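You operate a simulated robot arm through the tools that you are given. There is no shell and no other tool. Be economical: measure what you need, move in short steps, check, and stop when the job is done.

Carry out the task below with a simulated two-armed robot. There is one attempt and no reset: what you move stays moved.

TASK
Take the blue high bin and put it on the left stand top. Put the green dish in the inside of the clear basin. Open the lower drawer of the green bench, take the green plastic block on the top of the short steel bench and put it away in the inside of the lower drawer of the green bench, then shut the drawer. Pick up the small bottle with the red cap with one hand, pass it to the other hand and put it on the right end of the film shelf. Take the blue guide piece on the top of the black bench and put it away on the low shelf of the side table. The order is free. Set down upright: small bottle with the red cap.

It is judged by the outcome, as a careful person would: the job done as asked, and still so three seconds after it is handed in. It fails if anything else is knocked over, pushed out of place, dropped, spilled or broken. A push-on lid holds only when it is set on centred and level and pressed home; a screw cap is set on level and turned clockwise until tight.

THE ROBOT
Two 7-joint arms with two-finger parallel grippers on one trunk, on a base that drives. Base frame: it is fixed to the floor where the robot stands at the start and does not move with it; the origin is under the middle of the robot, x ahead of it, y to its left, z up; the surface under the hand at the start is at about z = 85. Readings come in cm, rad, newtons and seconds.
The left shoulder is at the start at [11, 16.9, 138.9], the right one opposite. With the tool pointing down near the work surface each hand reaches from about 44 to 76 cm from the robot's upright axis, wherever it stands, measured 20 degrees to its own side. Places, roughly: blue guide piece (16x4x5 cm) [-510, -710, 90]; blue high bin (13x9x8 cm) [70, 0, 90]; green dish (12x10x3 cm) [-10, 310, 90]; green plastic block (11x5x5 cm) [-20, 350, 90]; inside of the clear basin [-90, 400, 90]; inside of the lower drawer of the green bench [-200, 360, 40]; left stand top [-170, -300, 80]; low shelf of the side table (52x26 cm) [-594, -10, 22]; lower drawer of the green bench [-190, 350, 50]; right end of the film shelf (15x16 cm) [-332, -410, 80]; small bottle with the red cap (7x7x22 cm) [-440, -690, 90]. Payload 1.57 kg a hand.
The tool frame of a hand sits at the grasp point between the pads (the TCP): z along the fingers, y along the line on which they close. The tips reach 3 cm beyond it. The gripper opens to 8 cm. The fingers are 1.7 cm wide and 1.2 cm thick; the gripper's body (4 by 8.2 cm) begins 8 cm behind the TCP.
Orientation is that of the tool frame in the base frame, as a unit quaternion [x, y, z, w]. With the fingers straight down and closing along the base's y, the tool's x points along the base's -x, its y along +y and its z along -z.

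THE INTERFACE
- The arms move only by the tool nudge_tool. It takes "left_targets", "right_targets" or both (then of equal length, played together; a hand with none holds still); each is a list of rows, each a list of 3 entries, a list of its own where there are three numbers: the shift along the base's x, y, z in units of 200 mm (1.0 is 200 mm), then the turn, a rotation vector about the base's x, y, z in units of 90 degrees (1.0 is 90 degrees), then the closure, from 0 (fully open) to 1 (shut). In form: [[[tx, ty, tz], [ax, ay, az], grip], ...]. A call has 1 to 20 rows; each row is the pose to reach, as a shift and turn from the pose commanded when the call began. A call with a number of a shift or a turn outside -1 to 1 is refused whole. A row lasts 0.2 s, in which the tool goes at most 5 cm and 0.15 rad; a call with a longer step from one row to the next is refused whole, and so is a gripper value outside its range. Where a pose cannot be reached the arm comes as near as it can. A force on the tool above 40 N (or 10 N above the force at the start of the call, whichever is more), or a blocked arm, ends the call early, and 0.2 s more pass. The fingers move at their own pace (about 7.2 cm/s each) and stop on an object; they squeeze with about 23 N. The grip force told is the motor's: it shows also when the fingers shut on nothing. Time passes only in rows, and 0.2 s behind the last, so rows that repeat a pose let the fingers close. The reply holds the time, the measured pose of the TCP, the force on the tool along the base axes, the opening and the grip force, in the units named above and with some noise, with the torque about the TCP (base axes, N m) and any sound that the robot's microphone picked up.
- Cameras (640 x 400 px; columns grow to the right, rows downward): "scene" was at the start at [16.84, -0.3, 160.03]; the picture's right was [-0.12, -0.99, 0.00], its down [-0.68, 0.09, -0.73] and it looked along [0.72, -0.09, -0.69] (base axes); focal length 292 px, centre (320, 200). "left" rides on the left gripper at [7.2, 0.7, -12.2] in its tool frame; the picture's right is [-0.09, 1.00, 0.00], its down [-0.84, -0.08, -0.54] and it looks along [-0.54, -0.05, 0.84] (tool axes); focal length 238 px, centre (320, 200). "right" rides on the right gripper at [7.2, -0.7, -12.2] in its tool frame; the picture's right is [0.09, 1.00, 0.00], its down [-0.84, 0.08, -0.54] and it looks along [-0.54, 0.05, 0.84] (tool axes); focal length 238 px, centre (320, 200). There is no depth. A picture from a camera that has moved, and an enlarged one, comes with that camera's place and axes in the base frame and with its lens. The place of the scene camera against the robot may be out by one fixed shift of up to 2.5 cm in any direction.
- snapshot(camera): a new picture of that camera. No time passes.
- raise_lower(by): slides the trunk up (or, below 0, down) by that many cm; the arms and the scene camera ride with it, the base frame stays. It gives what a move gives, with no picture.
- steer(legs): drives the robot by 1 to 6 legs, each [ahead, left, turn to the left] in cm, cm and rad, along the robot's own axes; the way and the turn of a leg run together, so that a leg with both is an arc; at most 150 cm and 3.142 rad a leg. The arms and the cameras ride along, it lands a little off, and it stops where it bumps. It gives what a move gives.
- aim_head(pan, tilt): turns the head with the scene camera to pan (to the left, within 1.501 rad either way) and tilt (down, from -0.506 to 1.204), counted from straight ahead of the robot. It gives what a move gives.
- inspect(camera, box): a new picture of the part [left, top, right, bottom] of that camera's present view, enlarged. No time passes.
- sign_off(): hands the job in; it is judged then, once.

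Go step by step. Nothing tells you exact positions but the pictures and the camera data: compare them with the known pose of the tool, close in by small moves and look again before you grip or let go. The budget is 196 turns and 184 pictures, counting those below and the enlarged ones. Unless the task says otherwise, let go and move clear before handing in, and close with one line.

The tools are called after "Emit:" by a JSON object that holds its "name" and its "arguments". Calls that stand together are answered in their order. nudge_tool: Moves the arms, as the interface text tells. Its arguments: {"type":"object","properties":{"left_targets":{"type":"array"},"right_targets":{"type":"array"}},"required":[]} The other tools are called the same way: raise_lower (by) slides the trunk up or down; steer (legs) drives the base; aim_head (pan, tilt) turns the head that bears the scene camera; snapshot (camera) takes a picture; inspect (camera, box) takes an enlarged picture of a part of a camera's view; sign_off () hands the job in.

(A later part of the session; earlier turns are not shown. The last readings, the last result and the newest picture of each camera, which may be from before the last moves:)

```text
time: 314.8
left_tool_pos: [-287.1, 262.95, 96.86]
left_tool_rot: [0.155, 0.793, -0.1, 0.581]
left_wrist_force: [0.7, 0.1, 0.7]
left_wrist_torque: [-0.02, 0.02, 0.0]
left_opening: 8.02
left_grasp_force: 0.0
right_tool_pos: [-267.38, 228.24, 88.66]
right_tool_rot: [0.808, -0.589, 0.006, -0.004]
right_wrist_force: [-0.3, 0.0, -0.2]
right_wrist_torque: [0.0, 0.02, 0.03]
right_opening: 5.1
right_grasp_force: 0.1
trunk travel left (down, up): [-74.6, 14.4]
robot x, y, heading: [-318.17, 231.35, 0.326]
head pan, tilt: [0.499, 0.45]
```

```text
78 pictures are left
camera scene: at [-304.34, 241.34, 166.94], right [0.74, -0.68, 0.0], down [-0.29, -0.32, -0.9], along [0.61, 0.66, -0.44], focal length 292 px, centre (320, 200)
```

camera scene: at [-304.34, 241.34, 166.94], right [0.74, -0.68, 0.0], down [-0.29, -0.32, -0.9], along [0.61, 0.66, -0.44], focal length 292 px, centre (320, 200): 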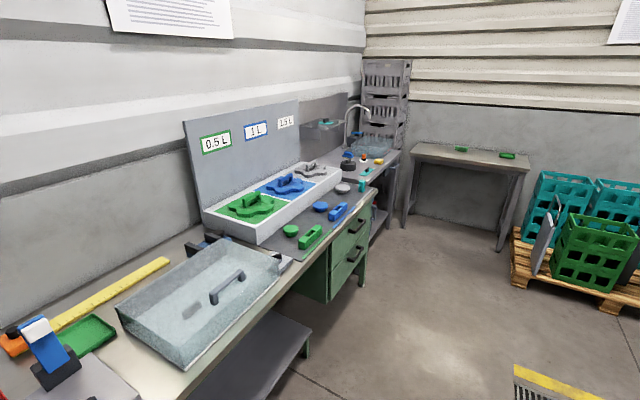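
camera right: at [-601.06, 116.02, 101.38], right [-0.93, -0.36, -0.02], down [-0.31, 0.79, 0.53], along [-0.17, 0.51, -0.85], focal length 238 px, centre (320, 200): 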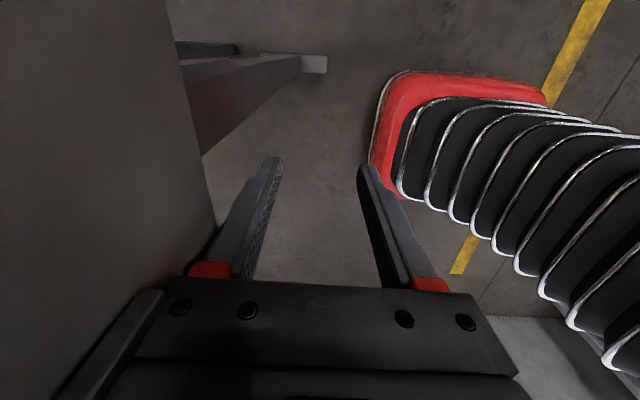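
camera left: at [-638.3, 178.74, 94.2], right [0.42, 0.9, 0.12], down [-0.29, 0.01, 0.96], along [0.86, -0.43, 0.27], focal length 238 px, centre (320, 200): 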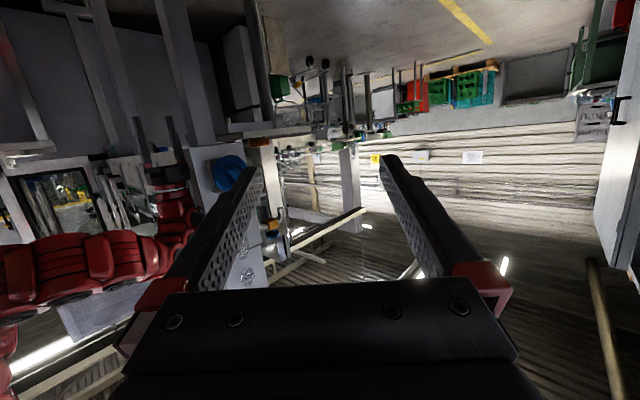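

I see the green bench with drawers, the sink bench with the clear basin, and the short steel bench with the dish (right) and block (left). Straighten the left hand to point down and drive closer.

Emit:
{"name": "nudge_tool", "arguments": {"left_targets": [[[0, 0, 0.02], [0.032, 0.083, 0], 0], [[0, 0, 0.04], [0.064, 0.166, 0], 0], [[0, 0, 0.06], [0.097, 0.249, 0], 0], [[0, 0, 0.08], [0.129, 0.332, 0], 0], [[0, 0, 0.1], [0.161, 0.416, 0], 0], [[0, 0, 0.12], [0.193, 0.499, 0], 0], [[0, 0, 0.14], [0.226, 0.582, 0], 0], [[0, 0, 0.16], [0.258, 0.665, 0], 0], [[0, 0, 0.18], [0.29, 0.748, 0], 0], [[0, 0, 0.18], [0.29, 0.748, 0], 0]]}}

Emit:
{"name": "steer", "arguments": {"legs": [[0, 0, -0.042], [80, 4, 0], [75, 4, 0]]}}

Emit:
{"name": "aim_head", "arguments": {"pan": 0.1, "tilt": 0.6}}

Emit:
{"name": "snapshot", "arguments": {"camera": "scene"}}

```text
time: 317.0
left_tool_pos: [-286.65, 266.25, 102.47]
left_tool_rot: [0.183, 0.982, -0.007, 0.044]
left_wrist_force: [-0.6, 1.4, -0.7]
left_wrist_torque: [0.01, 0.01, -0.01]
left_opening: 7.99
left_grasp_force: 0.0
left hand out of reach, approached as far as the arm can: row 2, 3, 4, 5, 6, 7, 8, 9, 10
right_tool_pos: [-267.27, 228.42, 88.56]
right_tool_rot: [0.808, -0.589, 0.007, -0.004]
right_wrist_force: [0.8, -0.2, 0.1]
right_wrist_torque: [-0.03, 0.04, 0.03]
right_opening: 5.14
right_grasp_force: 0.0
trunk travel left (down, up): [-74.6, 14.4]
robot x, y, heading: [-318.93, 231.36, 0.328]
head pan, tilt: [0.499, 0.45]
```

```text
time: 325.5
left_tool_pos: [-136.93, 317.47, 102.39]
left_tool_rot: [0.207, 0.977, -0.009, 0.044]
left_wrist_force: [-0.3, 0.4, 0.5]
left_wrist_torque: [-0.04, -0.01, 0.0]
left_opening: 8.01
left_grasp_force: 0.1
right_tool_pos: [-119.43, 278.52, 88.59]
right_tool_rot: [0.793, -0.609, 0.007, -0.004]
right_wrist_force: [-0.7, -0.2, 0.1]
right_wrist_torque: [0.0, -0.01, 0.03]
right_opening: 5.12
right_grasp_force: 0.1
trunk travel left (down, up): [-74.6, 14.4]
robot x, y, heading: [-170.84, 284.23, 0.281]
head pan, tilt: [0.499, 0.45]
```

```text
time: 326.4
left_tool_pos: [-136.76, 317.57, 102.34]
left_tool_rot: [0.207, 0.977, -0.008, 0.044]
left_wrist_force: [-0.2, 0.1, 0.6]
left_wrist_torque: [-0.05, 0.0, -0.03]
left_opening: 8.01
left_grasp_force: 0.1
right_tool_pos: [-119.38, 278.61, 88.6]
right_tool_rot: [0.794, -0.608, 0.005, -0.004]
right_wrist_force: [-0.1, -0.3, 1.1]
right_wrist_torque: [0.02, 0.0, 0.01]
right_opening: 5.13
right_grasp_force: 0.0
trunk travel left (down, up): [-74.6, 14.4]
robot x, y, heading: [-171.09, 284.39, 0.278]
head pan, tilt: [0.099, 0.6]
```

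```text
77 pictures are left
camera scene: at [-154.17, 290.32, 165.59], right [0.37, -0.93, 0.0], down [-0.52, -0.21, -0.83], along [0.77, 0.31, -0.56], focal length 292 px, centre (320, 200)
```

scene: 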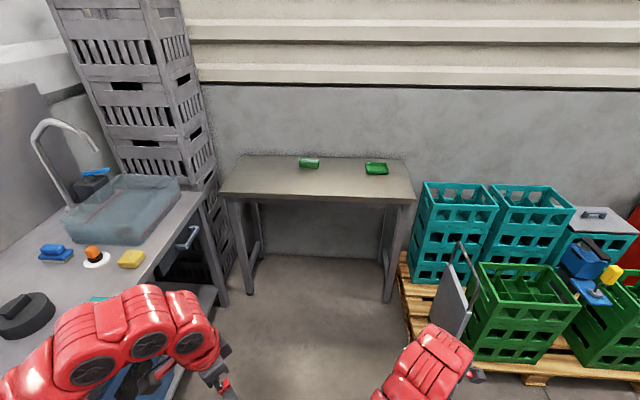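

Both items are visible. Raise the trunk 12 cm so the hands clear the bench top and drive up to it.

Emit:
{"name": "raise_lower", "arguments": {"by": 12}}

Emit:
{"name": "steer", "arguments": {"legs": [[50, 0, 0.005], [48, 0, 0]]}}

Emit:
{"name": "aim_head", "arguments": {"pan": 0, "tilt": 0.75}}

Emit:
{"name": "snapshot", "arguments": {"camera": "scene"}}

Emit:
{"name": "snapshot", "arguments": {"camera": "left"}}

Emit:
{"name": "snapshot", "arguments": {"camera": "right"}}

```text
time: 327.9
left_tool_pos: [-136.78, 317.5, 114.37]
left_tool_rot: [0.207, 0.977, -0.008, 0.044]
left_wrist_force: [0.3, 0.0, 0.3]
left_wrist_torque: [0.01, 0.01, -0.01]
left_opening: 8.0
left_grasp_force: 0.1
right_tool_pos: [-119.47, 278.67, 100.57]
right_tool_rot: [0.794, -0.608, 0.006, -0.004]
right_wrist_force: [0.9, -0.1, -0.4]
right_wrist_torque: [0.02, 0.0, -0.01]
right_opening: 5.15
right_grasp_force: 0.1
trunk travel left (down, up): [-86.6, 2.4]
robot x, y, heading: [-170.4, 283.97, 0.284]
head pan, tilt: [0.099, 0.6]
```

```text
time: 333.2
left_tool_pos: [-44.47, 346.55, 114.38]
left_tool_rot: [0.196, 0.98, -0.007, 0.044]
left_wrist_force: [0.0, 0.0, 1.2]
left_wrist_torque: [-0.03, -0.01, 0.0]
left_opening: 8.0
left_grasp_force: 0.0
right_tool_pos: [-26.17, 307.99, 100.72]
right_tool_rot: [0.8, -0.6, 0.006, -0.004]
right_wrist_force: [0.3, -0.2, 0.1]
right_wrist_torque: [-0.01, -0.02, 0.03]
right_opening: 5.11
right_grasp_force: 0.0
trunk travel left (down, up): [-86.6, 2.4]
robot x, y, heading: [-77.65, 312.35, 0.302]
head pan, tilt: [0.099, 0.6]
```

```text
time: 333.9
left_tool_pos: [-44.27, 346.57, 114.36]
left_tool_rot: [0.197, 0.979, -0.009, 0.043]
left_wrist_force: [1.2, 0.9, 0.3]
left_wrist_torque: [0.0, 0.01, 0.01]
left_opening: 7.99
left_grasp_force: 0.0
right_tool_pos: [-26.04, 308.09, 100.75]
right_tool_rot: [0.8, -0.599, 0.006, -0.004]
right_wrist_force: [0.0, 0.4, 0.5]
right_wrist_torque: [0.04, -0.02, -0.01]
right_opening: 5.1
right_grasp_force: 0.1
trunk travel left (down, up): [-86.6, 2.4]
robot x, y, heading: [-77.34, 312.44, 0.302]
head pan, tilt: [0.0, 0.75]
```

```text
76 pictures are left
camera scene: at [-61.28, 317.98, 176.29], right [0.3, -0.95, 0.0], down [-0.65, -0.2, -0.73], along [0.7, 0.22, -0.68], focal length 292 px, centre (320, 200)
```

scene: 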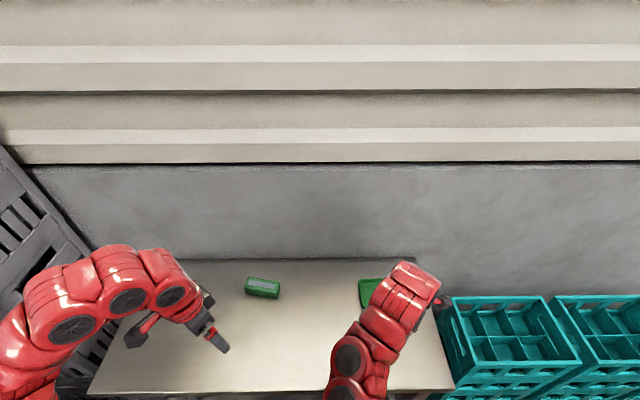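

```text
75 pictures are left
camera left: at [-51.79, 350.29, 125.94], right [0.47, 0.88, 0.01], down [0.7, -0.37, 0.61], along [0.55, -0.28, -0.79], focal length 238 px, centre (320, 200)
```

left: 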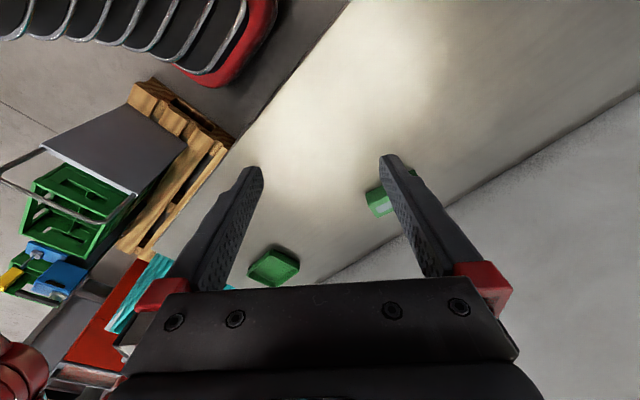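

```text
74 pictures are left
camera right: at [-23.79, 301.42, 112.8], right [-0.93, -0.37, -0.01], down [-0.32, 0.78, 0.54], along [-0.19, 0.5, -0.84], focal length 238 px, centre (320, 200)
```

right: 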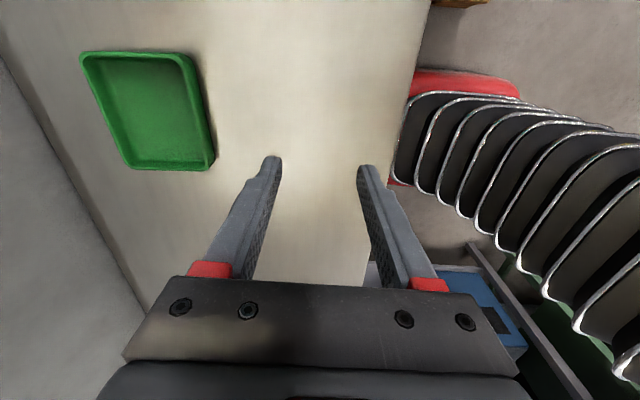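

Dish front wall midpoint ≈ [-14.4, 311.4]; the right hand's closing axis already matches. Move above it.

Emit:
{"name": "nudge_tool", "arguments": {"right_targets": [[[0.2, 0.055, 0], [0, 0, 0], 0.2], [[0.4, 0.11, -0.02], [0, 0, 0], 0.2], [[0.58, 0.165, -0.1], [0, 0, 0], 0.2], [[0.58, 0.165, -0.2], [0, 0, 0], 0.2], [[0.58, 0.165, -0.3], [0, 0, 0], 0.2], [[0.58, 0.165, -0.3], [0, 0, 0], 0.2]]}}

Emit:
{"name": "snapshot", "arguments": {"camera": "right"}}

```text
time: 335.3
left_tool_pos: [-44.25, 346.52, 114.44]
left_tool_rot: [0.195, 0.98, -0.007, 0.043]
left_wrist_force: [-0.9, 0.5, -0.9]
left_wrist_torque: [-0.03, -0.01, -0.01]
left_opening: 7.99
left_grasp_force: 0.1
right_tool_pos: [-14.42, 311.36, 94.68]
right_tool_rot: [0.8, -0.6, 0.007, -0.004]
right_wrist_force: [-0.2, -0.4, -1.0]
right_wrist_torque: [0.03, -0.05, 0.01]
right_opening: 6.43
right_grasp_force: 0.0
trunk travel left (down, up): [-86.6, 2.4]
robot x, y, heading: [-77.57, 312.28, 0.303]
head pan, tilt: [0.0, 0.75]
```

```text
73 pictures are left
camera right: at [-12.16, 304.77, 106.81], right [-0.93, -0.37, -0.01], down [-0.32, 0.78, 0.54], along [-0.19, 0.5, -0.84], focal length 238 px, centre (320, 200)
```

right: 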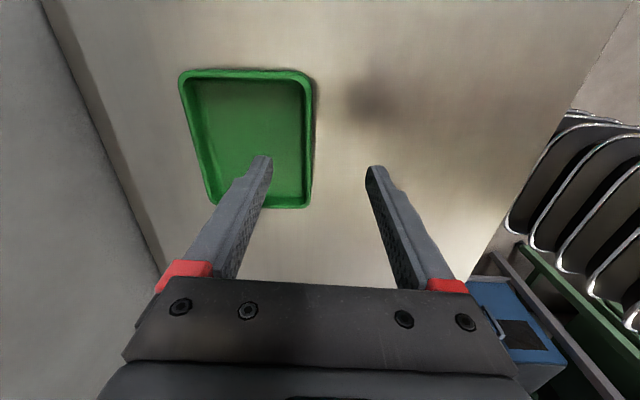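

Well aligned; fine-adjust, lower and close.

Emit:
{"name": "nudge_tool", "arguments": {"right_targets": [[[0.025, 0.017, -0.1], [0, 0, 0], 0.2], [[0.025, 0.017, -0.2], [0, 0, 0], 0.2], [[0.025, 0.017, -0.27], [0, 0, 0], 0.2], [[0.025, 0.017, -0.295], [0, 0, 0], 0.2], [[0.025, 0.017, -0.295], [0, 0, 0], 0.2]]}}

Emit:
{"name": "snapshot", "arguments": {"camera": "right"}}

```text
time: 336.5
left_tool_pos: [-44.55, 346.53, 114.42]
left_tool_rot: [0.195, 0.98, -0.008, 0.044]
left_wrist_force: [-0.3, 0.3, 0.5]
left_wrist_torque: [0.01, -0.01, -0.02]
left_opening: 8.0
left_grasp_force: 0.1
right_tool_pos: [-14.02, 311.77, 88.74]
right_tool_rot: [0.8, -0.6, 0.006, -0.004]
right_wrist_force: [0.8, -0.4, 0.4]
right_wrist_torque: [-0.01, -0.02, 0.0]
right_opening: 6.41
right_grasp_force: 0.0
trunk travel left (down, up): [-86.6, 2.4]
robot x, y, heading: [-77.35, 312.17, 0.302]
head pan, tilt: [0.0, 0.75]
```

```text
72 pictures are left
camera right: at [-11.79, 305.14, 100.87], right [-0.93, -0.37, -0.01], down [-0.32, 0.78, 0.54], along [-0.19, 0.5, -0.84], focal length 238 px, centre (320, 200)
```

right: 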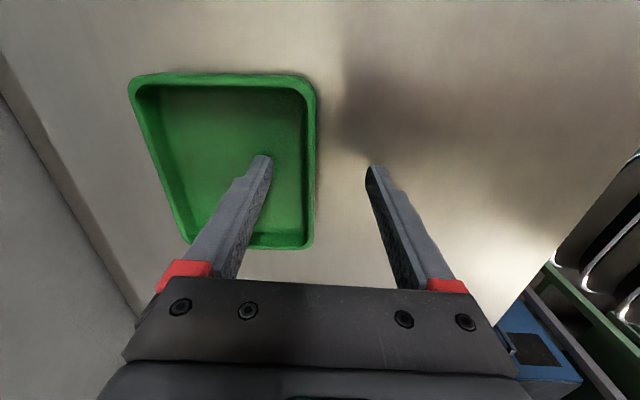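

Emit:
{"name": "nudge_tool", "arguments": {"right_targets": [[[0, 0, -0.015], [0, 0, 0], 0.2], [[0, 0, -0.015], [0, 0, 0], 0.6], [[0, 0, -0.015], [0, 0, 0], 1], [[0, 0, -0.015], [0, 0, 0], 1], [[0, 0, -0.015], [0, 0, 0], 1]]}}

Emit:
{"name": "nudge_tool", "arguments": {"right_targets": [[[0, 0, 0.015], [0, 0, 0], 1], [[0, 0, 0.04], [0, 0, 0], 1], [[0, 0, 0.07], [0, 0, 0], 1], [[0, 0, 0.1], [0, 0, 0], 1], [[0, 0, 0.14], [0, 0, 0], 1], [[0, 0, 0.18], [0, 0, 0], 1], [[0, 0, 0.22], [0, 0, 0], 1], [[0, 0, 0.26], [0, 0, 0], 1], [[0, 0, 0.3], [0, 0, 0], 1]]}}

Emit:
{"name": "snapshot", "arguments": {"camera": "right"}}

```text
time: 337.7
left_tool_pos: [-44.78, 346.49, 114.51]
left_tool_rot: [0.196, 0.979, -0.008, 0.046]
left_wrist_force: [-0.2, -0.3, -0.1]
left_wrist_torque: [0.0, 0.0, -0.03]
left_opening: 7.98
left_grasp_force: 0.0
right_tool_pos: [-14.35, 311.79, 88.46]
right_tool_rot: [0.8, -0.6, 0.007, -0.005]
right_wrist_force: [-5.8, -2.8, 23.1]
right_wrist_torque: [0.1, 0.44, 0.18]
right_opening: 0.55
right_grasp_force: 22.9
trunk travel left (down, up): [-86.6, 2.4]
robot x, y, heading: [-77.58, 312.1, 0.301]
head pan, tilt: [0.0, 0.75]
```

```text
time: 339.7
left_tool_pos: [-44.48, 346.5, 114.44]
left_tool_rot: [0.196, 0.98, -0.007, 0.044]
left_wrist_force: [0.4, -0.1, -0.2]
left_wrist_torque: [0.01, 0.01, -0.03]
left_opening: 8.02
left_grasp_force: 0.0
right_tool_pos: [-13.9, 311.83, 94.5]
right_tool_rot: [0.8, -0.6, 0.007, -0.005]
right_wrist_force: [-0.3, 0.4, -1.4]
right_wrist_torque: [-0.01, 0.09, 0.02]
right_opening: 0.47
right_grasp_force: 23.2
trunk travel left (down, up): [-86.6, 2.4]
robot x, y, heading: [-77.6, 311.93, 0.302]
head pan, tilt: [0.0, 0.75]
```

```text
71 pictures are left
camera right: at [-11.74, 305.11, 106.59], right [-0.93, -0.37, -0.01], down [-0.32, 0.78, 0.54], along [-0.19, 0.5, -0.84], focal length 238 px, centre (320, 200)
```

right: 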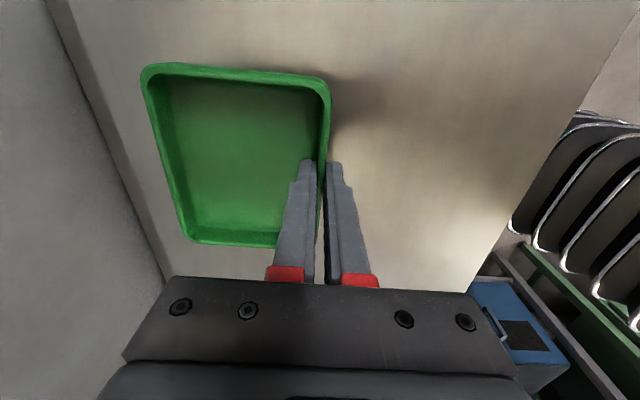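

Dish is held. Lift it a bit more; bring the left hand (levelled) above the block.

Emit:
{"name": "nudge_tool", "arguments": {"left_targets": [[[0.1, 0.01, -0.02], [0.01, 0.02, 0], 0], [[0.3, 0.03, -0.08], [0.022, 0.052, 0], 0], [[0.5, 0.05, -0.15], [0.022, 0.052, 0], 0], [[0.7, 0.07, -0.22], [0.022, 0.052, 0], 0], [[0.9, 0.09, -0.3], [0.022, 0.052, 0], 0], [[1.0, 0.1, -0.4], [0.022, 0.052, 0], 0], [[1.0, 0.1, -0.4], [0.022, 0.052, 0], 0]], "right_targets": [[[0, 0, 0.05], [0, 0, 0], 1], [[0, 0, 0.1], [0, 0, 0], 1], [[0, 0, 0.16], [0, 0, 0], 1], [[0, 0, 0.22], [0, 0, 0], 1], [[0, 0, 0.28], [0, 0, 0], 1], [[0, 0, 0.33], [0, 0, 0], 1], [[0, 0, 0.35], [0, 0, 0], 1]]}}

Emit:
{"name": "snapshot", "arguments": {"camera": "left"}}

```text
time: 341.3
left_tool_pos: [-24.68, 348.71, 106.23]
left_tool_rot: [0.197, 0.98, 0.0, 0.0]
left_wrist_force: [-0.1, 2.0, -0.4]
left_wrist_torque: [-0.04, -0.02, -0.04]
left_opening: 8.01
left_grasp_force: 0.1
left hand out of reach, approached as far as the arm can: row 1, 2, 3, 4, 5
right_tool_pos: [-14.16, 311.85, 101.44]
right_tool_rot: [0.8, -0.599, 0.008, -0.003]
right_wrist_force: [0.1, 0.1, -1.5]
right_wrist_torque: [-0.08, 0.02, -0.03]
right_opening: 0.44
right_grasp_force: 22.7
trunk travel left (down, up): [-86.6, 2.4]
robot x, y, heading: [-77.58, 312.5, 0.302]
head pan, tilt: [0.0, 0.75]
```

```text
70 pictures are left
camera left: at [-31.06, 352.19, 118.58], right [0.47, 0.88, 0.0], down [0.74, -0.39, 0.54], along [0.48, -0.26, -0.84], focal length 238 px, centre (320, 200)
```

left: 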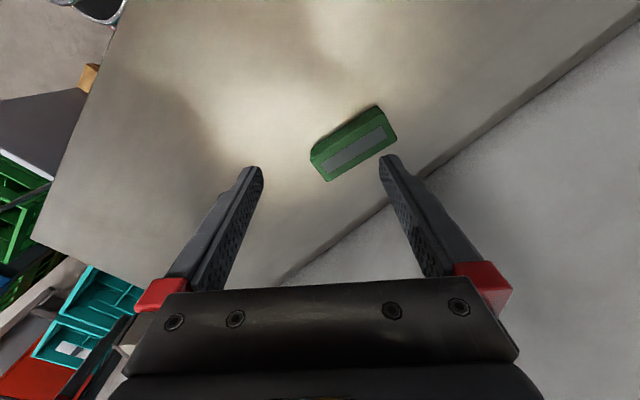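

Block centre ≈ [-19.4,350.4], long axis ≈ 96°. Rotate the left hand to close across it.

Emit:
{"name": "nudge_tool", "arguments": {"left_targets": [[[0.04, 0.01, 0], [0, 0, -0.085], 0], [[0.08, 0.02, 0], [0, 0, -0.17], 0], [[0.12, 0.03, 0], [0, 0, -0.255], 0], [[0.16, 0.05, 0], [0, 0, -0.34], 0], [[0.2, 0.07, 0], [0, 0, -0.425], 0], [[0.24, 0.08, 0], [0, 0, -0.51], 0], [[0.265, 0.085, -0.1], [0, 0, -0.595], 0], [[0.265, 0.085, -0.2], [0, 0, -0.68], 0], [[0.265, 0.085, -0.3], [0, 0, -0.68], 0], [[0.265, 0.085, -0.3], [0, 0, -0.68], 0]]}}

Emit:
{"name": "snapshot", "arguments": {"camera": "left"}}

```text
time: 343.5
left_tool_pos: [-19.14, 350.24, 100.47]
left_tool_rot: [0.669, 0.743, 0.001, 0.0]
left_wrist_force: [0.3, 0.4, 0.3]
left_wrist_torque: [0.03, 0.0, 0.02]
left_opening: 7.99
left_grasp_force: 0.0
right_tool_pos: [-14.14, 311.65, 101.32]
right_tool_rot: [0.801, -0.599, 0.007, -0.005]
right_wrist_force: [0.6, 0.6, -1.3]
right_wrist_torque: [-0.02, 0.06, -0.02]
right_opening: 0.47
right_grasp_force: 23.0
trunk travel left (down, up): [-86.6, 2.4]
robot x, y, heading: [-77.84, 312.54, 0.306]
head pan, tilt: [0.0, 0.75]
```

```text
69 pictures are left
camera left: at [-19.26, 357.42, 112.66], right [1.0, 0.01, 0.0], down [0.01, -0.84, 0.54], along [0.01, -0.54, -0.84], focal length 238 px, centre (320, 200)
```

left: 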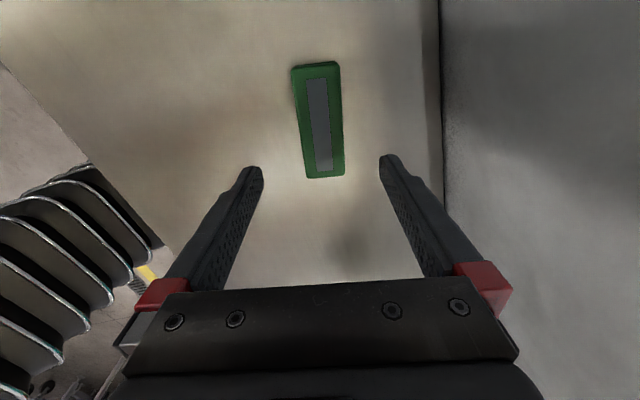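

Aligned. Descend and grip the block.

Emit:
{"name": "nudge_tool", "arguments": {"left_targets": [[[0.005, 0.04, -0.15], [0, 0, 0], 0], [[0.005, 0.04, -0.3], [0, 0, 0], 0], [[0.005, 0.04, -0.45], [0, 0, 0], 0], [[0.005, 0.04, -0.55], [0, 0, 0], 0], [[0.005, 0.04, -0.6], [0, 0, 0], 0], [[0.005, 0.04, -0.6], [0, 0, 0], 0.5], [[0.005, 0.04, -0.6], [0, 0, 0], 1], [[0.005, 0.04, -0.6], [0, 0, 0], 1], [[0.005, 0.04, -0.6], [0, 0, 0], 1]]}}

Emit:
{"name": "snapshot", "arguments": {"camera": "left"}}

```text
time: 345.5
left_tool_pos: [-20.13, 350.59, 89.69]
left_tool_rot: [0.668, 0.744, 0.002, 0.001]
left_wrist_force: [5.9, 3.0, 17.7]
left_wrist_torque: [0.07, -0.01, -0.02]
left_opening: 4.38
left_grasp_force: 23.0
left hand out of reach, approached as far as the arm can: row 3, 4, 5, 6, 7, 8, 9
right_tool_pos: [-14.1, 311.55, 101.51]
right_tool_rot: [0.801, -0.599, 0.006, -0.003]
right_wrist_force: [0.0, -0.7, -2.1]
right_wrist_torque: [-0.02, 0.08, -0.01]
right_opening: 0.46
right_grasp_force: 23.1
trunk travel left (down, up): [-86.6, 2.4]
robot x, y, heading: [-77.6, 312.33, 0.303]
head pan, tilt: [0.0, 0.75]
```

```text
68 pictures are left
camera left: at [-20.27, 357.78, 101.92], right [1.0, 0.02, 0.01], down [0.01, -0.84, 0.54], along [0.01, -0.54, -0.84], focal length 238 px, centre (320, 200)
```

left: 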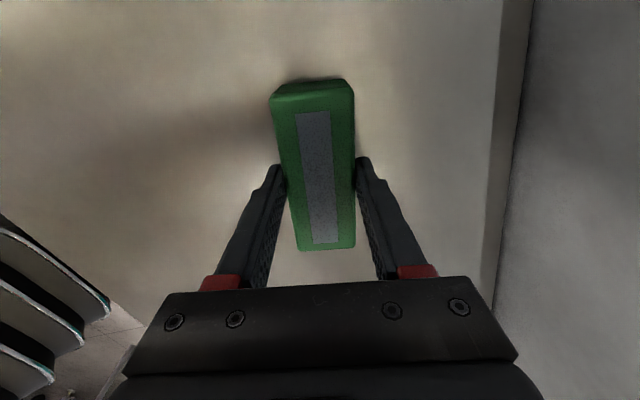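

Gripped. Lift gently.

Emit:
{"name": "nudge_tool", "arguments": {"left_targets": [[[0, 0, 0.05], [0, 0, 0], 1], [[0, 0, 0.1], [0, 0, 0], 1], [[0, 0, 0.16], [0, 0, 0], 1], [[0, 0, 0.22], [0, 0, 0], 1], [[0, 0, 0.3], [0, 0, 0], 1], [[0, 0, 0.38], [0, 0, 0], 1], [[0, 0, 0.46], [0, 0, 0], 1], [[0, 0, 0.54], [0, 0, 0], 1], [[0, 0, 0.6], [0, 0, 0], 1]]}}

Emit:
{"name": "snapshot", "arguments": {"camera": "left"}}

Emit:
{"name": "snapshot", "arguments": {"camera": "scene"}}

```text
time: 347.5
left_tool_pos: [-20.13, 350.71, 101.37]
left_tool_rot: [0.668, 0.744, 0.001, -0.001]
left_wrist_force: [-0.1, -0.5, -1.4]
left_wrist_torque: [-0.02, 0.02, 0.01]
left_opening: 4.37
left_grasp_force: 23.6
right_tool_pos: [-14.03, 311.55, 101.45]
right_tool_rot: [0.8, -0.599, 0.006, -0.004]
right_wrist_force: [0.3, -0.2, -1.7]
right_wrist_torque: [-0.04, 0.07, 0.0]
right_opening: 0.45
right_grasp_force: 23.4
trunk travel left (down, up): [-86.6, 2.4]
robot x, y, heading: [-77.71, 312.87, 0.305]
head pan, tilt: [0.0, 0.75]
```

```text
67 pictures are left
camera left: at [-20.32, 357.81, 113.62], right [1.0, 0.02, 0.0], down [0.01, -0.84, 0.54], along [0.01, -0.54, -0.84], focal length 238 px, centre (320, 200)
```

left: 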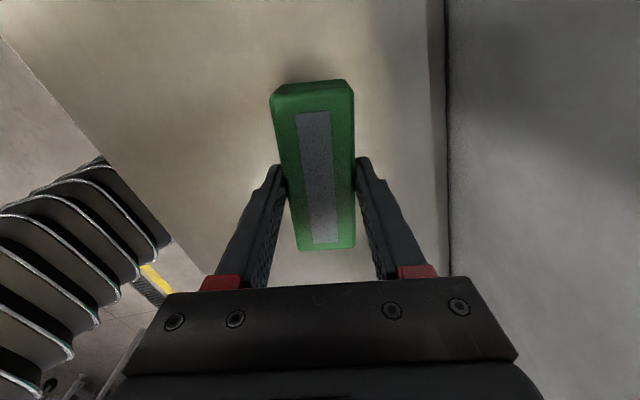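

```text
66 pictures are left
camera scene: at [-61.29, 317.97, 176.29], right [0.3, -0.95, 0.0], down [-0.65, -0.2, -0.73], along [0.7, 0.22, -0.68], focal length 292 px, centre (320, 200)
```

scene: 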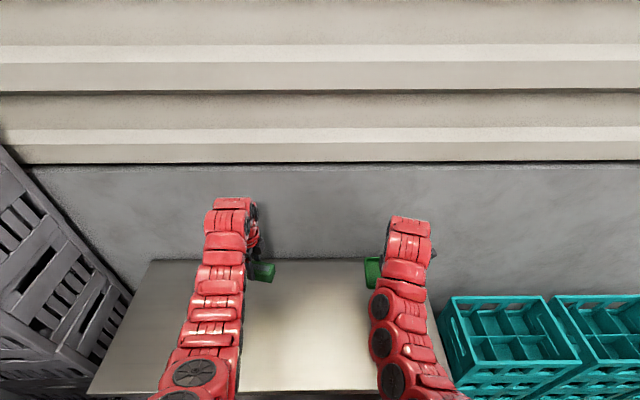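

Both items are held. Back off, turn left to face the sink bench, and look at the basin.

Emit:
{"name": "steer", "arguments": {"legs": [[-22, 0, 0], [0, 0, 1.552]]}}

Emit:
{"name": "aim_head", "arguments": {"pan": -0.1, "tilt": 0.7}}

Emit:
{"name": "snapshot", "arguments": {"camera": "scene"}}

```text
time: 353.0
left_tool_pos: [-136.61, 363.1, 101.5]
left_tool_rot: [-0.057, 0.998, 0.0, 0.0]
left_wrist_force: [-0.2, 0.0, -2.3]
left_wrist_torque: [-0.03, 0.03, 0.02]
left_opening: 4.34
left_grasp_force: 22.5
right_tool_pos: [-97.75, 369.51, 101.32]
right_tool_rot: [0.99, 0.144, 0.0, -0.008]
right_wrist_force: [0.0, -0.2, -1.2]
right_wrist_torque: [-0.06, -0.02, -0.01]
right_opening: 0.44
right_grasp_force: 22.8
trunk travel left (down, up): [-86.6, 2.4]
robot x, y, heading: [-98.06, 306.0, 1.88]
head pan, tilt: [0.0, 0.75]
```

```text
time: 353.7
left_tool_pos: [-136.72, 363.11, 101.42]
left_tool_rot: [-0.056, 0.998, 0.0, 0.0]
left_wrist_force: [-0.6, -0.5, -2.4]
left_wrist_torque: [-0.03, 0.0, -0.04]
left_opening: 4.37
left_grasp_force: 23.0
right_tool_pos: [-97.71, 369.47, 101.38]
right_tool_rot: [0.989, 0.145, 0.002, -0.007]
right_wrist_force: [-0.4, -0.1, -1.8]
right_wrist_torque: [-0.08, -0.06, -0.03]
right_opening: 0.46
right_grasp_force: 23.0
trunk travel left (down, up): [-86.6, 2.4]
robot x, y, heading: [-98.39, 306.32, 1.876]
head pan, tilt: [-0.099, 0.7]
```

```text
65 pictures are left
camera scene: at [-101.75, 322.72, 176.71], right [0.98, 0.21, 0.0], down [0.13, -0.63, -0.76], along [-0.16, 0.75, -0.64], focal length 292 px, centre (320, 200)
```

scene: 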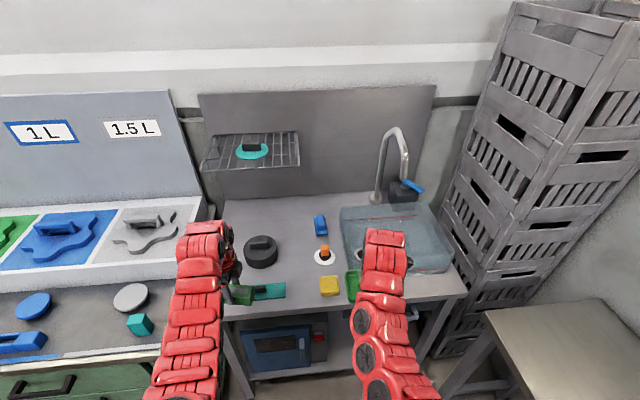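

Basin interior centre ≈ [-90,404]. Raise the dish slightly and drive so it hangs over the basin.

Emit:
{"name": "nudge_tool", "arguments": {"right_targets": [[[0, 0, 0.06], [0, 0, 0], 1], [[0, 0, 0.13], [0, 0, 0], 1], [[0, 0, 0.2], [0, 0, 0], 1], [[0, 0, 0.2], [0, 0, 0], 1]]}}

Emit:
{"name": "steer", "arguments": {"legs": [[0, -16.9, 0], [22, 0, 0]]}}

Emit:
{"name": "snapshot", "arguments": {"camera": "scene"}}

Emit:
{"name": "snapshot", "arguments": {"camera": "right"}}

```text
time: 354.7
left_tool_pos: [-136.77, 363.17, 101.42]
left_tool_rot: [-0.057, 0.998, 0.0, 0.0]
left_wrist_force: [0.0, 0.7, -0.9]
left_wrist_torque: [-0.01, 0.0, 0.0]
left_opening: 4.37
left_grasp_force: 23.1
right_tool_pos: [-97.8, 369.42, 105.4]
right_tool_rot: [0.99, 0.144, 0.003, -0.006]
right_wrist_force: [0.5, 0.5, -1.2]
right_wrist_torque: [-0.06, -0.04, 0.02]
right_opening: 0.46
right_grasp_force: 22.4
trunk travel left (down, up): [-86.6, 2.4]
robot x, y, heading: [-98.03, 305.94, 1.881]
head pan, tilt: [-0.099, 0.7]
```

```text
time: 357.5
left_tool_pos: [-127.28, 389.07, 101.47]
left_tool_rot: [-0.058, 0.998, 0.001, 0.001]
left_wrist_force: [-0.5, -0.5, -2.2]
left_wrist_torque: [0.0, 0.01, 0.0]
left_opening: 4.35
left_grasp_force: 22.6
right_tool_pos: [-88.34, 395.55, 105.35]
right_tool_rot: [0.989, 0.147, 0.001, -0.007]
right_wrist_force: [0.2, 1.2, -1.1]
right_wrist_torque: [-0.09, -0.05, -0.03]
right_opening: 0.44
right_grasp_force: 23.5
trunk travel left (down, up): [-86.6, 2.4]
robot x, y, heading: [-88.61, 331.85, 1.885]
head pan, tilt: [-0.099, 0.7]
```

```text
64 pictures are left
camera scene: at [-92.12, 348.75, 176.73], right [0.98, 0.21, 0.0], down [0.14, -0.63, -0.77], along [-0.16, 0.75, -0.64], focal length 292 px, centre (320, 200)
```

scene: 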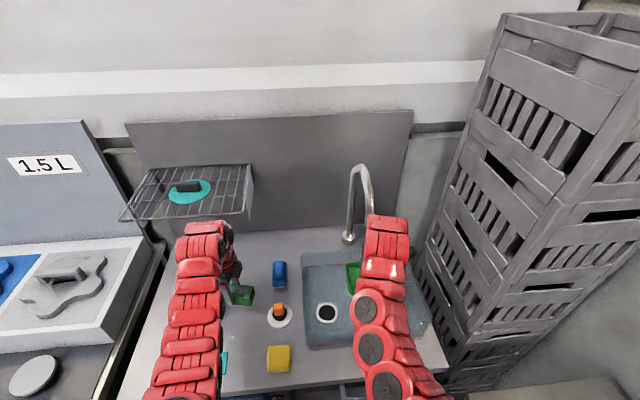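

```text
63 pictures are left
camera right: at [-81.91, 398.12, 117.59], right [0.38, -0.93, -0.01], down [-0.78, -0.32, 0.54], along [-0.5, -0.19, -0.84], focal length 238 px, centre (320, 200)
```

right: 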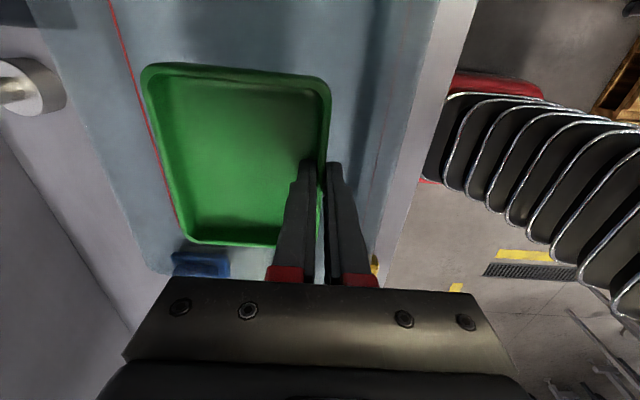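

The dish is over the basin. Shift 2 cm right of the drain and lower to just above the floor.

Emit:
{"name": "nudge_tool", "arguments": {"right_targets": [[[0.05, 0.015, -0.02], [0, 0, 0], 1], [[0.095, 0.03, -0.1], [0, 0, 0], 1], [[0.095, 0.03, -0.2], [0, 0, 0], 1], [[0.095, 0.03, -0.3], [0, 0, 0], 1], [[0.095, 0.03, -0.4], [0, 0, 0], 1], [[0.095, 0.03, -0.5], [0, 0, 0], 1], [[0.095, 0.03, -0.6], [0, 0, 0], 1], [[0.095, 0.03, -0.66], [0, 0, 0], 1], [[0.095, 0.03, -0.66], [0, 0, 0], 1]]}}

Emit:
{"name": "snapshot", "arguments": {"camera": "right"}}

Emit:
{"name": "inspect", "arguments": {"camera": "scene", "box": [280, 220, 460, 370]}}

```text
time: 359.5
left_tool_pos: [-127.4, 389.13, 101.46]
left_tool_rot: [-0.058, 0.998, 0.0, -0.001]
left_wrist_force: [0.0, 0.0, -1.1]
left_wrist_torque: [0.0, 0.0, -0.03]
left_opening: 4.37
left_grasp_force: 23.4
right_tool_pos: [-86.58, 396.12, 92.24]
right_tool_rot: [0.989, 0.146, 0.002, -0.007]
right_wrist_force: [-0.4, -0.3, -1.9]
right_wrist_torque: [-0.07, -0.01, 0.03]
right_opening: 0.45
right_grasp_force: 23.0
trunk travel left (down, up): [-86.6, 2.4]
robot x, y, heading: [-88.24, 332.3, 1.884]
head pan, tilt: [-0.099, 0.7]
```

```text
62 pictures are left
camera right: at [-80.07, 398.64, 104.38], right [0.38, -0.93, -0.01], down [-0.78, -0.32, 0.54], along [-0.5, -0.19, -0.84], focal length 238 px, centre (320, 200)
```

right: 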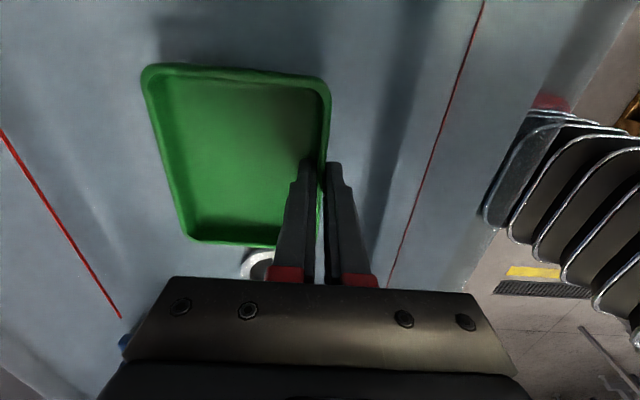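

```text
2.67 times, centred on (370, 295) of scene
camera zoom: at [-92.2, 348.85, 176.72], right [0.98, 0.21, 0.0], down [0.14, -0.63, -0.76], along [-0.16, 0.75, -0.64], focal length 779 px, centre (187, -53)
```

zoom: 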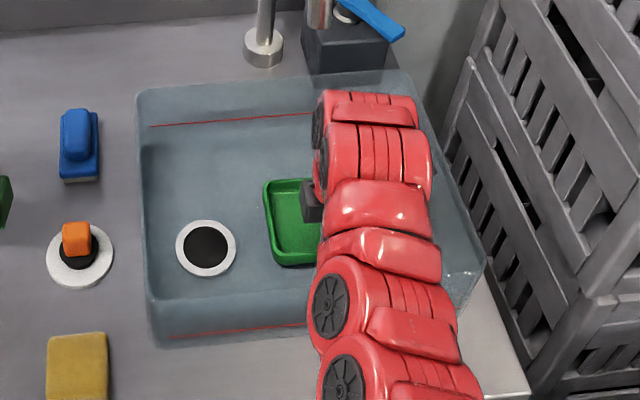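

Dish is well inside the basin. Lower to contact.

Emit:
{"name": "nudge_tool", "arguments": {"right_targets": [[[0, 0, -0.03], [0, 0, 0], 1], [[0, 0, -0.06], [0, 0, 0], 1], [[0, 0, -0.08], [0, 0, 0], 1], [[0, 0, -0.1], [0, 0, 0], 1]]}}

```text
time: 360.5
left_tool_pos: [-127.38, 389.07, 101.55]
left_tool_rot: [-0.059, 0.998, 0.001, -0.001]
left_wrist_force: [0.2, 0.4, -2.2]
left_wrist_torque: [0.01, 0.02, 0.03]
left_opening: 4.36
left_grasp_force: 23.5
right_tool_pos: [-86.62, 396.19, 90.42]
right_tool_rot: [0.989, 0.146, 0.002, -0.009]
right_wrist_force: [0.5, -0.6, 9.2]
right_wrist_torque: [-0.05, -0.11, -0.04]
right_opening: 0.46
right_grasp_force: 23.2
trunk travel left (down, up): [-86.6, 2.4]
robot x, y, heading: [-88.49, 332.21, 1.884]
head pan, tilt: [-0.099, 0.7]
```

Emit:
{"name": "nudge_tool", "arguments": {"right_targets": [[[0, 0, 0.01], [0, 0, 0], 0.7], [[0, 0, 0.01], [0, 0, 0], 0.7], [[0, 0, 0.01], [0, 0, 0], 0.7], [[0, 0, 0.1], [0, 0, 0], 0.7], [[0, 0, 0.25], [0, 0, 0], 0.7], [[0, 0, 0.45], [0, 0, 0], 0.7], [[0, 0, 0.65], [0, 0, 0], 0.7], [[0, 0, 0.8], [0, 0, 0], 0.7]]}}

Emit:
{"name": "snapshot", "arguments": {"camera": "right"}}

```text
time: 362.3
left_tool_pos: [-127.27, 389.08, 101.39]
left_tool_rot: [-0.058, 0.998, 0.001, 0.0]
left_wrist_force: [0.8, -1.0, -1.5]
left_wrist_torque: [0.03, 0.0, -0.02]
left_opening: 4.34
left_grasp_force: 23.0
right_tool_pos: [-86.25, 396.14, 106.2]
right_tool_rot: [0.989, 0.147, 0.002, -0.007]
right_wrist_force: [0.1, -0.3, -0.8]
right_wrist_torque: [0.02, 0.03, 0.03]
right_opening: 2.41
right_grasp_force: 0.1
trunk travel left (down, up): [-86.6, 2.4]
robot x, y, heading: [-88.64, 332.07, 1.877]
head pan, tilt: [-0.099, 0.7]
```

```text
60 pictures are left
camera right: at [-79.82, 398.68, 118.4], right [0.38, -0.93, -0.01], down [-0.78, -0.33, 0.54], along [-0.5, -0.19, -0.84], focal length 238 px, centre (320, 200)
```

right: 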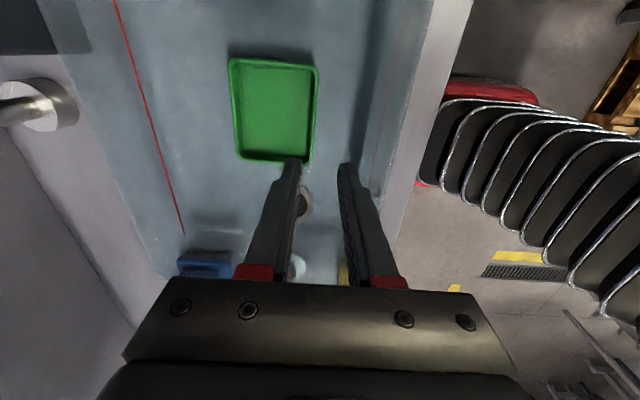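

Dish is in the basin. Back off and move left to face the green bench drawers.

Emit:
{"name": "steer", "arguments": {"legs": [[-62, 0, -0.025], [0, 95, 0]]}}

Emit:
{"name": "aim_head", "arguments": {"pan": 0.0, "tilt": 0.75}}

Emit:
{"name": "snapshot", "arguments": {"camera": "scene"}}

```text
time: 365.0
left_tool_pos: [-118.53, 350.8, 100.99]
left_tool_rot: [-0.073, 0.997, -0.003, 0.002]
left_wrist_force: [-0.2, 1.2, -1.7]
left_wrist_torque: [-0.05, -0.01, -0.02]
left_opening: 4.34
left_grasp_force: 22.9
right_tool_pos: [-77.66, 359.09, 105.97]
right_tool_rot: [0.987, 0.163, 0.002, -0.006]
right_wrist_force: [0.0, 0.9, 0.2]
right_wrist_torque: [-0.03, -0.04, -0.01]
right_opening: 2.4
right_grasp_force: 0.0
trunk travel left (down, up): [-86.6, 2.4]
robot x, y, heading: [-78.02, 294.31, 1.915]
head pan, tilt: [-0.099, 0.7]
stopped in leg 1: the robot was blocked; the commanded pose is now the measured one
```

```text
time: 365.6
left_tool_pos: [-118.36, 350.49, 101.25]
left_tool_rot: [-0.073, 0.997, 0.0, 0.0]
left_wrist_force: [-0.1, -0.4, -1.9]
left_wrist_torque: [-0.01, 0.04, 0.02]
left_opening: 4.34
left_grasp_force: 23.2
right_tool_pos: [-77.57, 358.74, 105.99]
right_tool_rot: [0.987, 0.162, 0.002, -0.006]
right_wrist_force: [-0.5, 0.0, 0.6]
right_wrist_torque: [0.03, -0.02, -0.02]
right_opening: 2.4
right_grasp_force: 0.1
trunk travel left (down, up): [-86.6, 2.4]
robot x, y, heading: [-78.04, 294.47, 1.916]
head pan, tilt: [0.0, 0.75]
```

```text
59 pictures are left
camera scene: at [-82.81, 310.98, 176.26], right [0.94, 0.34, 0.0], down [0.23, -0.64, -0.73], along [-0.24, 0.69, -0.68], focal length 292 px, centre (320, 200)
```

scene: 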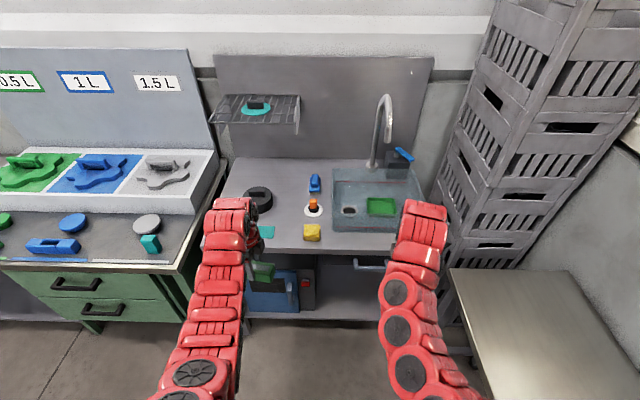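

The pallet blocked the backing slightly. Correct heading and slide left to the drawers.

Emit:
{"name": "steer", "arguments": {"legs": [[4, 3, -0.061], [0, 92, 0]]}}

Emit:
{"name": "aim_head", "arguments": {"pan": 0.0, "tilt": 0.95}}

Emit:
{"name": "snapshot", "arguments": {"camera": "scene"}}

```text
time: 371.0
left_tool_pos: [-208.4, 329.19, 101.4]
left_tool_rot: [-0.048, 0.999, 0.001, 0.0]
left_wrist_force: [0.3, -0.3, -2.8]
left_wrist_torque: [0.02, -0.02, -0.02]
left_opening: 4.35
left_grasp_force: 23.3
right_tool_pos: [-167.22, 335.28, 106.06]
right_tool_rot: [0.991, 0.135, 0.003, -0.007]
right_wrist_force: [-0.3, 0.1, -0.1]
right_wrist_torque: [-0.03, 0.0, 0.0]
right_opening: 2.4
right_grasp_force: 0.1
trunk travel left (down, up): [-86.6, 2.4]
robot x, y, heading: [-170.64, 271.27, 1.859]
head pan, tilt: [0.0, 0.75]
```

```text
time: 371.8
left_tool_pos: [-208.36, 329.13, 101.33]
left_tool_rot: [-0.048, 0.999, 0.001, 0.0]
left_wrist_force: [0.2, -0.2, -2.2]
left_wrist_torque: [0.04, 0.04, 0.02]
left_opening: 4.36
left_grasp_force: 23.2
right_tool_pos: [-167.26, 335.2, 106.11]
right_tool_rot: [0.991, 0.134, 0.002, -0.007]
right_wrist_force: [0.0, -0.6, -0.1]
right_wrist_torque: [-0.01, 0.01, -0.01]
right_opening: 2.38
right_grasp_force: 0.1
trunk travel left (down, up): [-86.6, 2.4]
robot x, y, heading: [-170.91, 271.55, 1.86]
head pan, tilt: [0.0, 0.949]
```

```text
58 pictures are left
camera scene: at [-174.71, 286.71, 174.74], right [0.96, 0.29, 0.0], down [0.23, -0.78, -0.58], along [-0.17, 0.56, -0.81], focal length 292 px, centre (320, 200)
```

scene: 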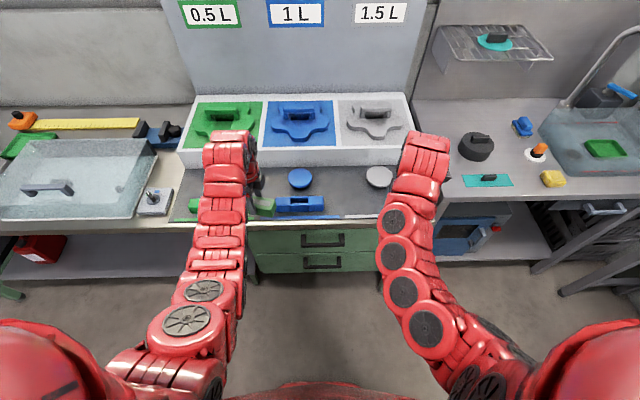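

The lower drawer handle is near [-189,339]. Back off 25 cm to lower the arms safely, and turn the right hand's fingers forward with a vertical closing axis.

Emit:
{"name": "steer", "arguments": {"legs": [[-25, 8, 0]]}}

Emit:
{"name": "raise_lower", "arguments": {"by": -30}}

Emit:
{"name": "nudge_tool", "arguments": {"right_targets": [[[0, 0, 0], [0.092, 0.026, 0], 0.5], [[0, 0, 0], [0.184, 0.052, 0], 0.5], [[0, 0, 0], [0.276, 0.077, 0], 0.5], [[0, 0, 0], [0.368, 0.103, 0], 0.5], [[0, 0, 0], [0.46, 0.129, 0], 0.5], [[0, 0, 0], [0.552, 0.155, 0], 0.5], [[0, 0, 0], [0.644, 0.181, 0], 0.5], [[0, 0, 0], [0.736, 0.206, 0], 0.5], [[0, 0, 0], [0.828, 0.232, 0], 0.5], [[0, 0, 0], [0.9, 0.252, 0], 0.5], [[0, 0, 0], [0.963, 0.27, 0], 0.5], [[0, 0, 0], [0.963, 0.27, 0], 0.5]]}}

Emit:
{"name": "snapshot", "arguments": {"camera": "scene"}}

```text
time: 373.6
left_tool_pos: [-209.14, 303.33, 101.37]
left_tool_rot: [-0.047, 0.999, 0.0, 0.001]
left_wrist_force: [-0.7, -0.3, -2.1]
left_wrist_torque: [-0.01, 0.0, 0.03]
left_opening: 4.37
left_grasp_force: 22.7
right_tool_pos: [-167.97, 309.4, 106.08]
right_tool_rot: [0.991, 0.136, 0.003, -0.008]
right_wrist_force: [0.6, -0.4, 0.6]
right_wrist_torque: [0.0, 0.0, 0.0]
right_opening: 2.42
right_grasp_force: 0.1
trunk travel left (down, up): [-86.6, 2.4]
robot x, y, heading: [-171.1, 245.4, 1.857]
head pan, tilt: [0.0, 0.949]
```

```text
time: 376.6
left_tool_pos: [-209.03, 303.35, 71.5]
left_tool_rot: [-0.046, 0.999, 0.001, 0.0]
left_wrist_force: [1.0, 0.0, -2.1]
left_wrist_torque: [-0.04, 0.01, -0.01]
left_opening: 4.35
left_grasp_force: 23.1
right_tool_pos: [-167.9, 309.39, 76.14]
right_tool_rot: [0.991, 0.136, 0.002, -0.007]
right_wrist_force: [-0.2, -1.0, -0.3]
right_wrist_torque: [0.03, 0.02, 0.02]
right_opening: 2.4
right_grasp_force: 0.1
trunk travel left (down, up): [-56.6, 32.4]
robot x, y, heading: [-171.75, 245.04, 1.856]
head pan, tilt: [0.0, 0.949]
```

```text
time: 379.2
left_tool_pos: [-208.83, 303.33, 71.44]
left_tool_rot: [-0.047, 0.999, 0.002, 0.0]
left_wrist_force: [0.4, -0.3, -1.4]
left_wrist_torque: [0.02, -0.01, 0.0]
left_opening: 4.35
left_grasp_force: 22.9
right_tool_pos: [-167.84, 309.44, 76.29]
right_tool_rot: [-0.695, -0.093, 0.095, 0.707]
right_wrist_force: [0.1, -0.1, 0.1]
right_wrist_torque: [0.01, 0.01, 0.01]
right_opening: 3.97
right_grasp_force: 0.0
trunk travel left (down, up): [-56.6, 32.4]
robot x, y, heading: [-171.33, 245.54, 1.867]
head pan, tilt: [0.0, 0.949]
```

```text
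57 pictures are left
camera scene: at [-175.28, 260.84, 144.74], right [0.96, 0.29, 0.0], down [0.23, -0.78, -0.58], along [-0.17, 0.56, -0.81], focal length 292 px, centre (320, 200)
```

scene: 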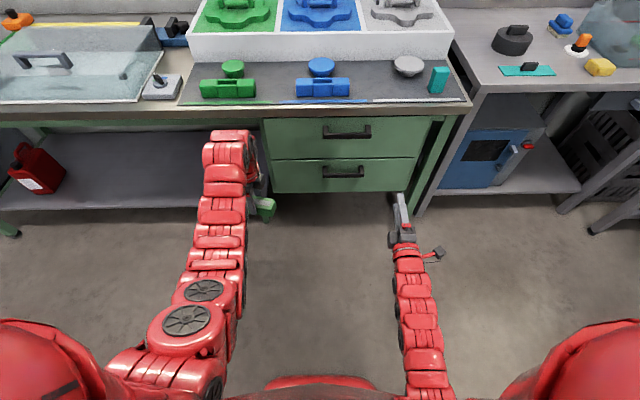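

The right hand now points forward. Lower to handle height and line up laterally.

Emit:
{"name": "raise_lower", "arguments": {"by": -19}}

Emit:
{"name": "nudge_tool", "arguments": {"right_targets": [[[-0.15, -0.045, 0], [0, 0, 0], 0.3], [[-0.3, -0.09, 0], [0, 0, 0], 0.3], [[-0.45, -0.135, 0], [0, 0, 0], 0.3], [[-0.58, -0.175, 0], [0, 0, 0], 0.3], [[-0.58, -0.175, 0], [0, 0, 0], 0.3]]}}

Emit:
{"name": "snapshot", "arguments": {"camera": "right"}}

Emit:
{"name": "snapshot", "arguments": {"camera": "scene"}}

```text
time: 381.3
left_tool_pos: [-208.95, 303.28, 52.45]
left_tool_rot: [-0.047, 0.999, 0.002, 0.0]
left_wrist_force: [-0.6, 0.1, -2.0]
left_wrist_torque: [-0.01, 0.03, -0.02]
left_opening: 4.37
left_grasp_force: 23.8
right_tool_pos: [-167.76, 309.32, 57.1]
right_tool_rot: [-0.695, -0.093, 0.095, 0.706]
right_wrist_force: [-0.9, -0.3, 0.8]
right_wrist_torque: [0.05, 0.01, -0.01]
right_opening: 3.98
right_grasp_force: 0.0
trunk travel left (down, up): [-37.6, 51.4]
robot x, y, heading: [-171.34, 245.47, 1.861]
head pan, tilt: [0.0, 0.949]
```

```text
time: 382.5
left_tool_pos: [-208.94, 303.14, 52.34]
left_tool_rot: [-0.048, 0.999, 0.001, -0.001]
left_wrist_force: [0.2, 0.1, -2.7]
left_wrist_torque: [0.01, -0.02, -0.02]
left_opening: 4.35
left_grasp_force: 22.6
right_tool_pos: [-179.41, 305.77, 57.23]
right_tool_rot: [-0.696, -0.094, 0.095, 0.706]
right_wrist_force: [0.7, 0.5, 0.5]
right_wrist_torque: [0.03, -0.02, 0.0]
right_opening: 5.61
right_grasp_force: 0.2
trunk travel left (down, up): [-37.6, 51.4]
robot x, y, heading: [-171.36, 245.47, 1.86]
head pan, tilt: [0.0, 0.949]
```

```text
56 pictures are left
camera right: at [-169.49, 296.01, 57.73], right [0.08, 0.04, -1.0], down [-0.66, -0.74, -0.08], along [-0.74, 0.67, -0.04], focal length 238 px, centre (320, 200)
```

right: 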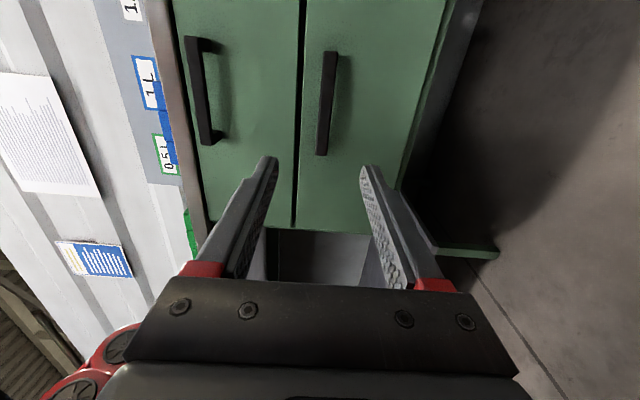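

```text
55 pictures are left
camera scene: at [-175.27, 260.85, 125.74], right [0.96, 0.29, 0.0], down [0.23, -0.78, -0.58], along [-0.17, 0.56, -0.81], focal length 292 px, centre (320, 200)
```

scene: 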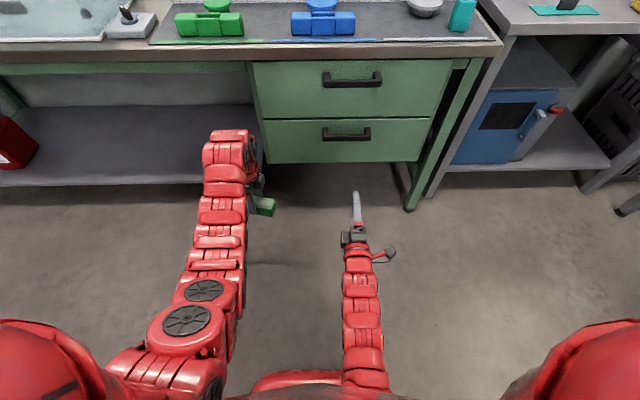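

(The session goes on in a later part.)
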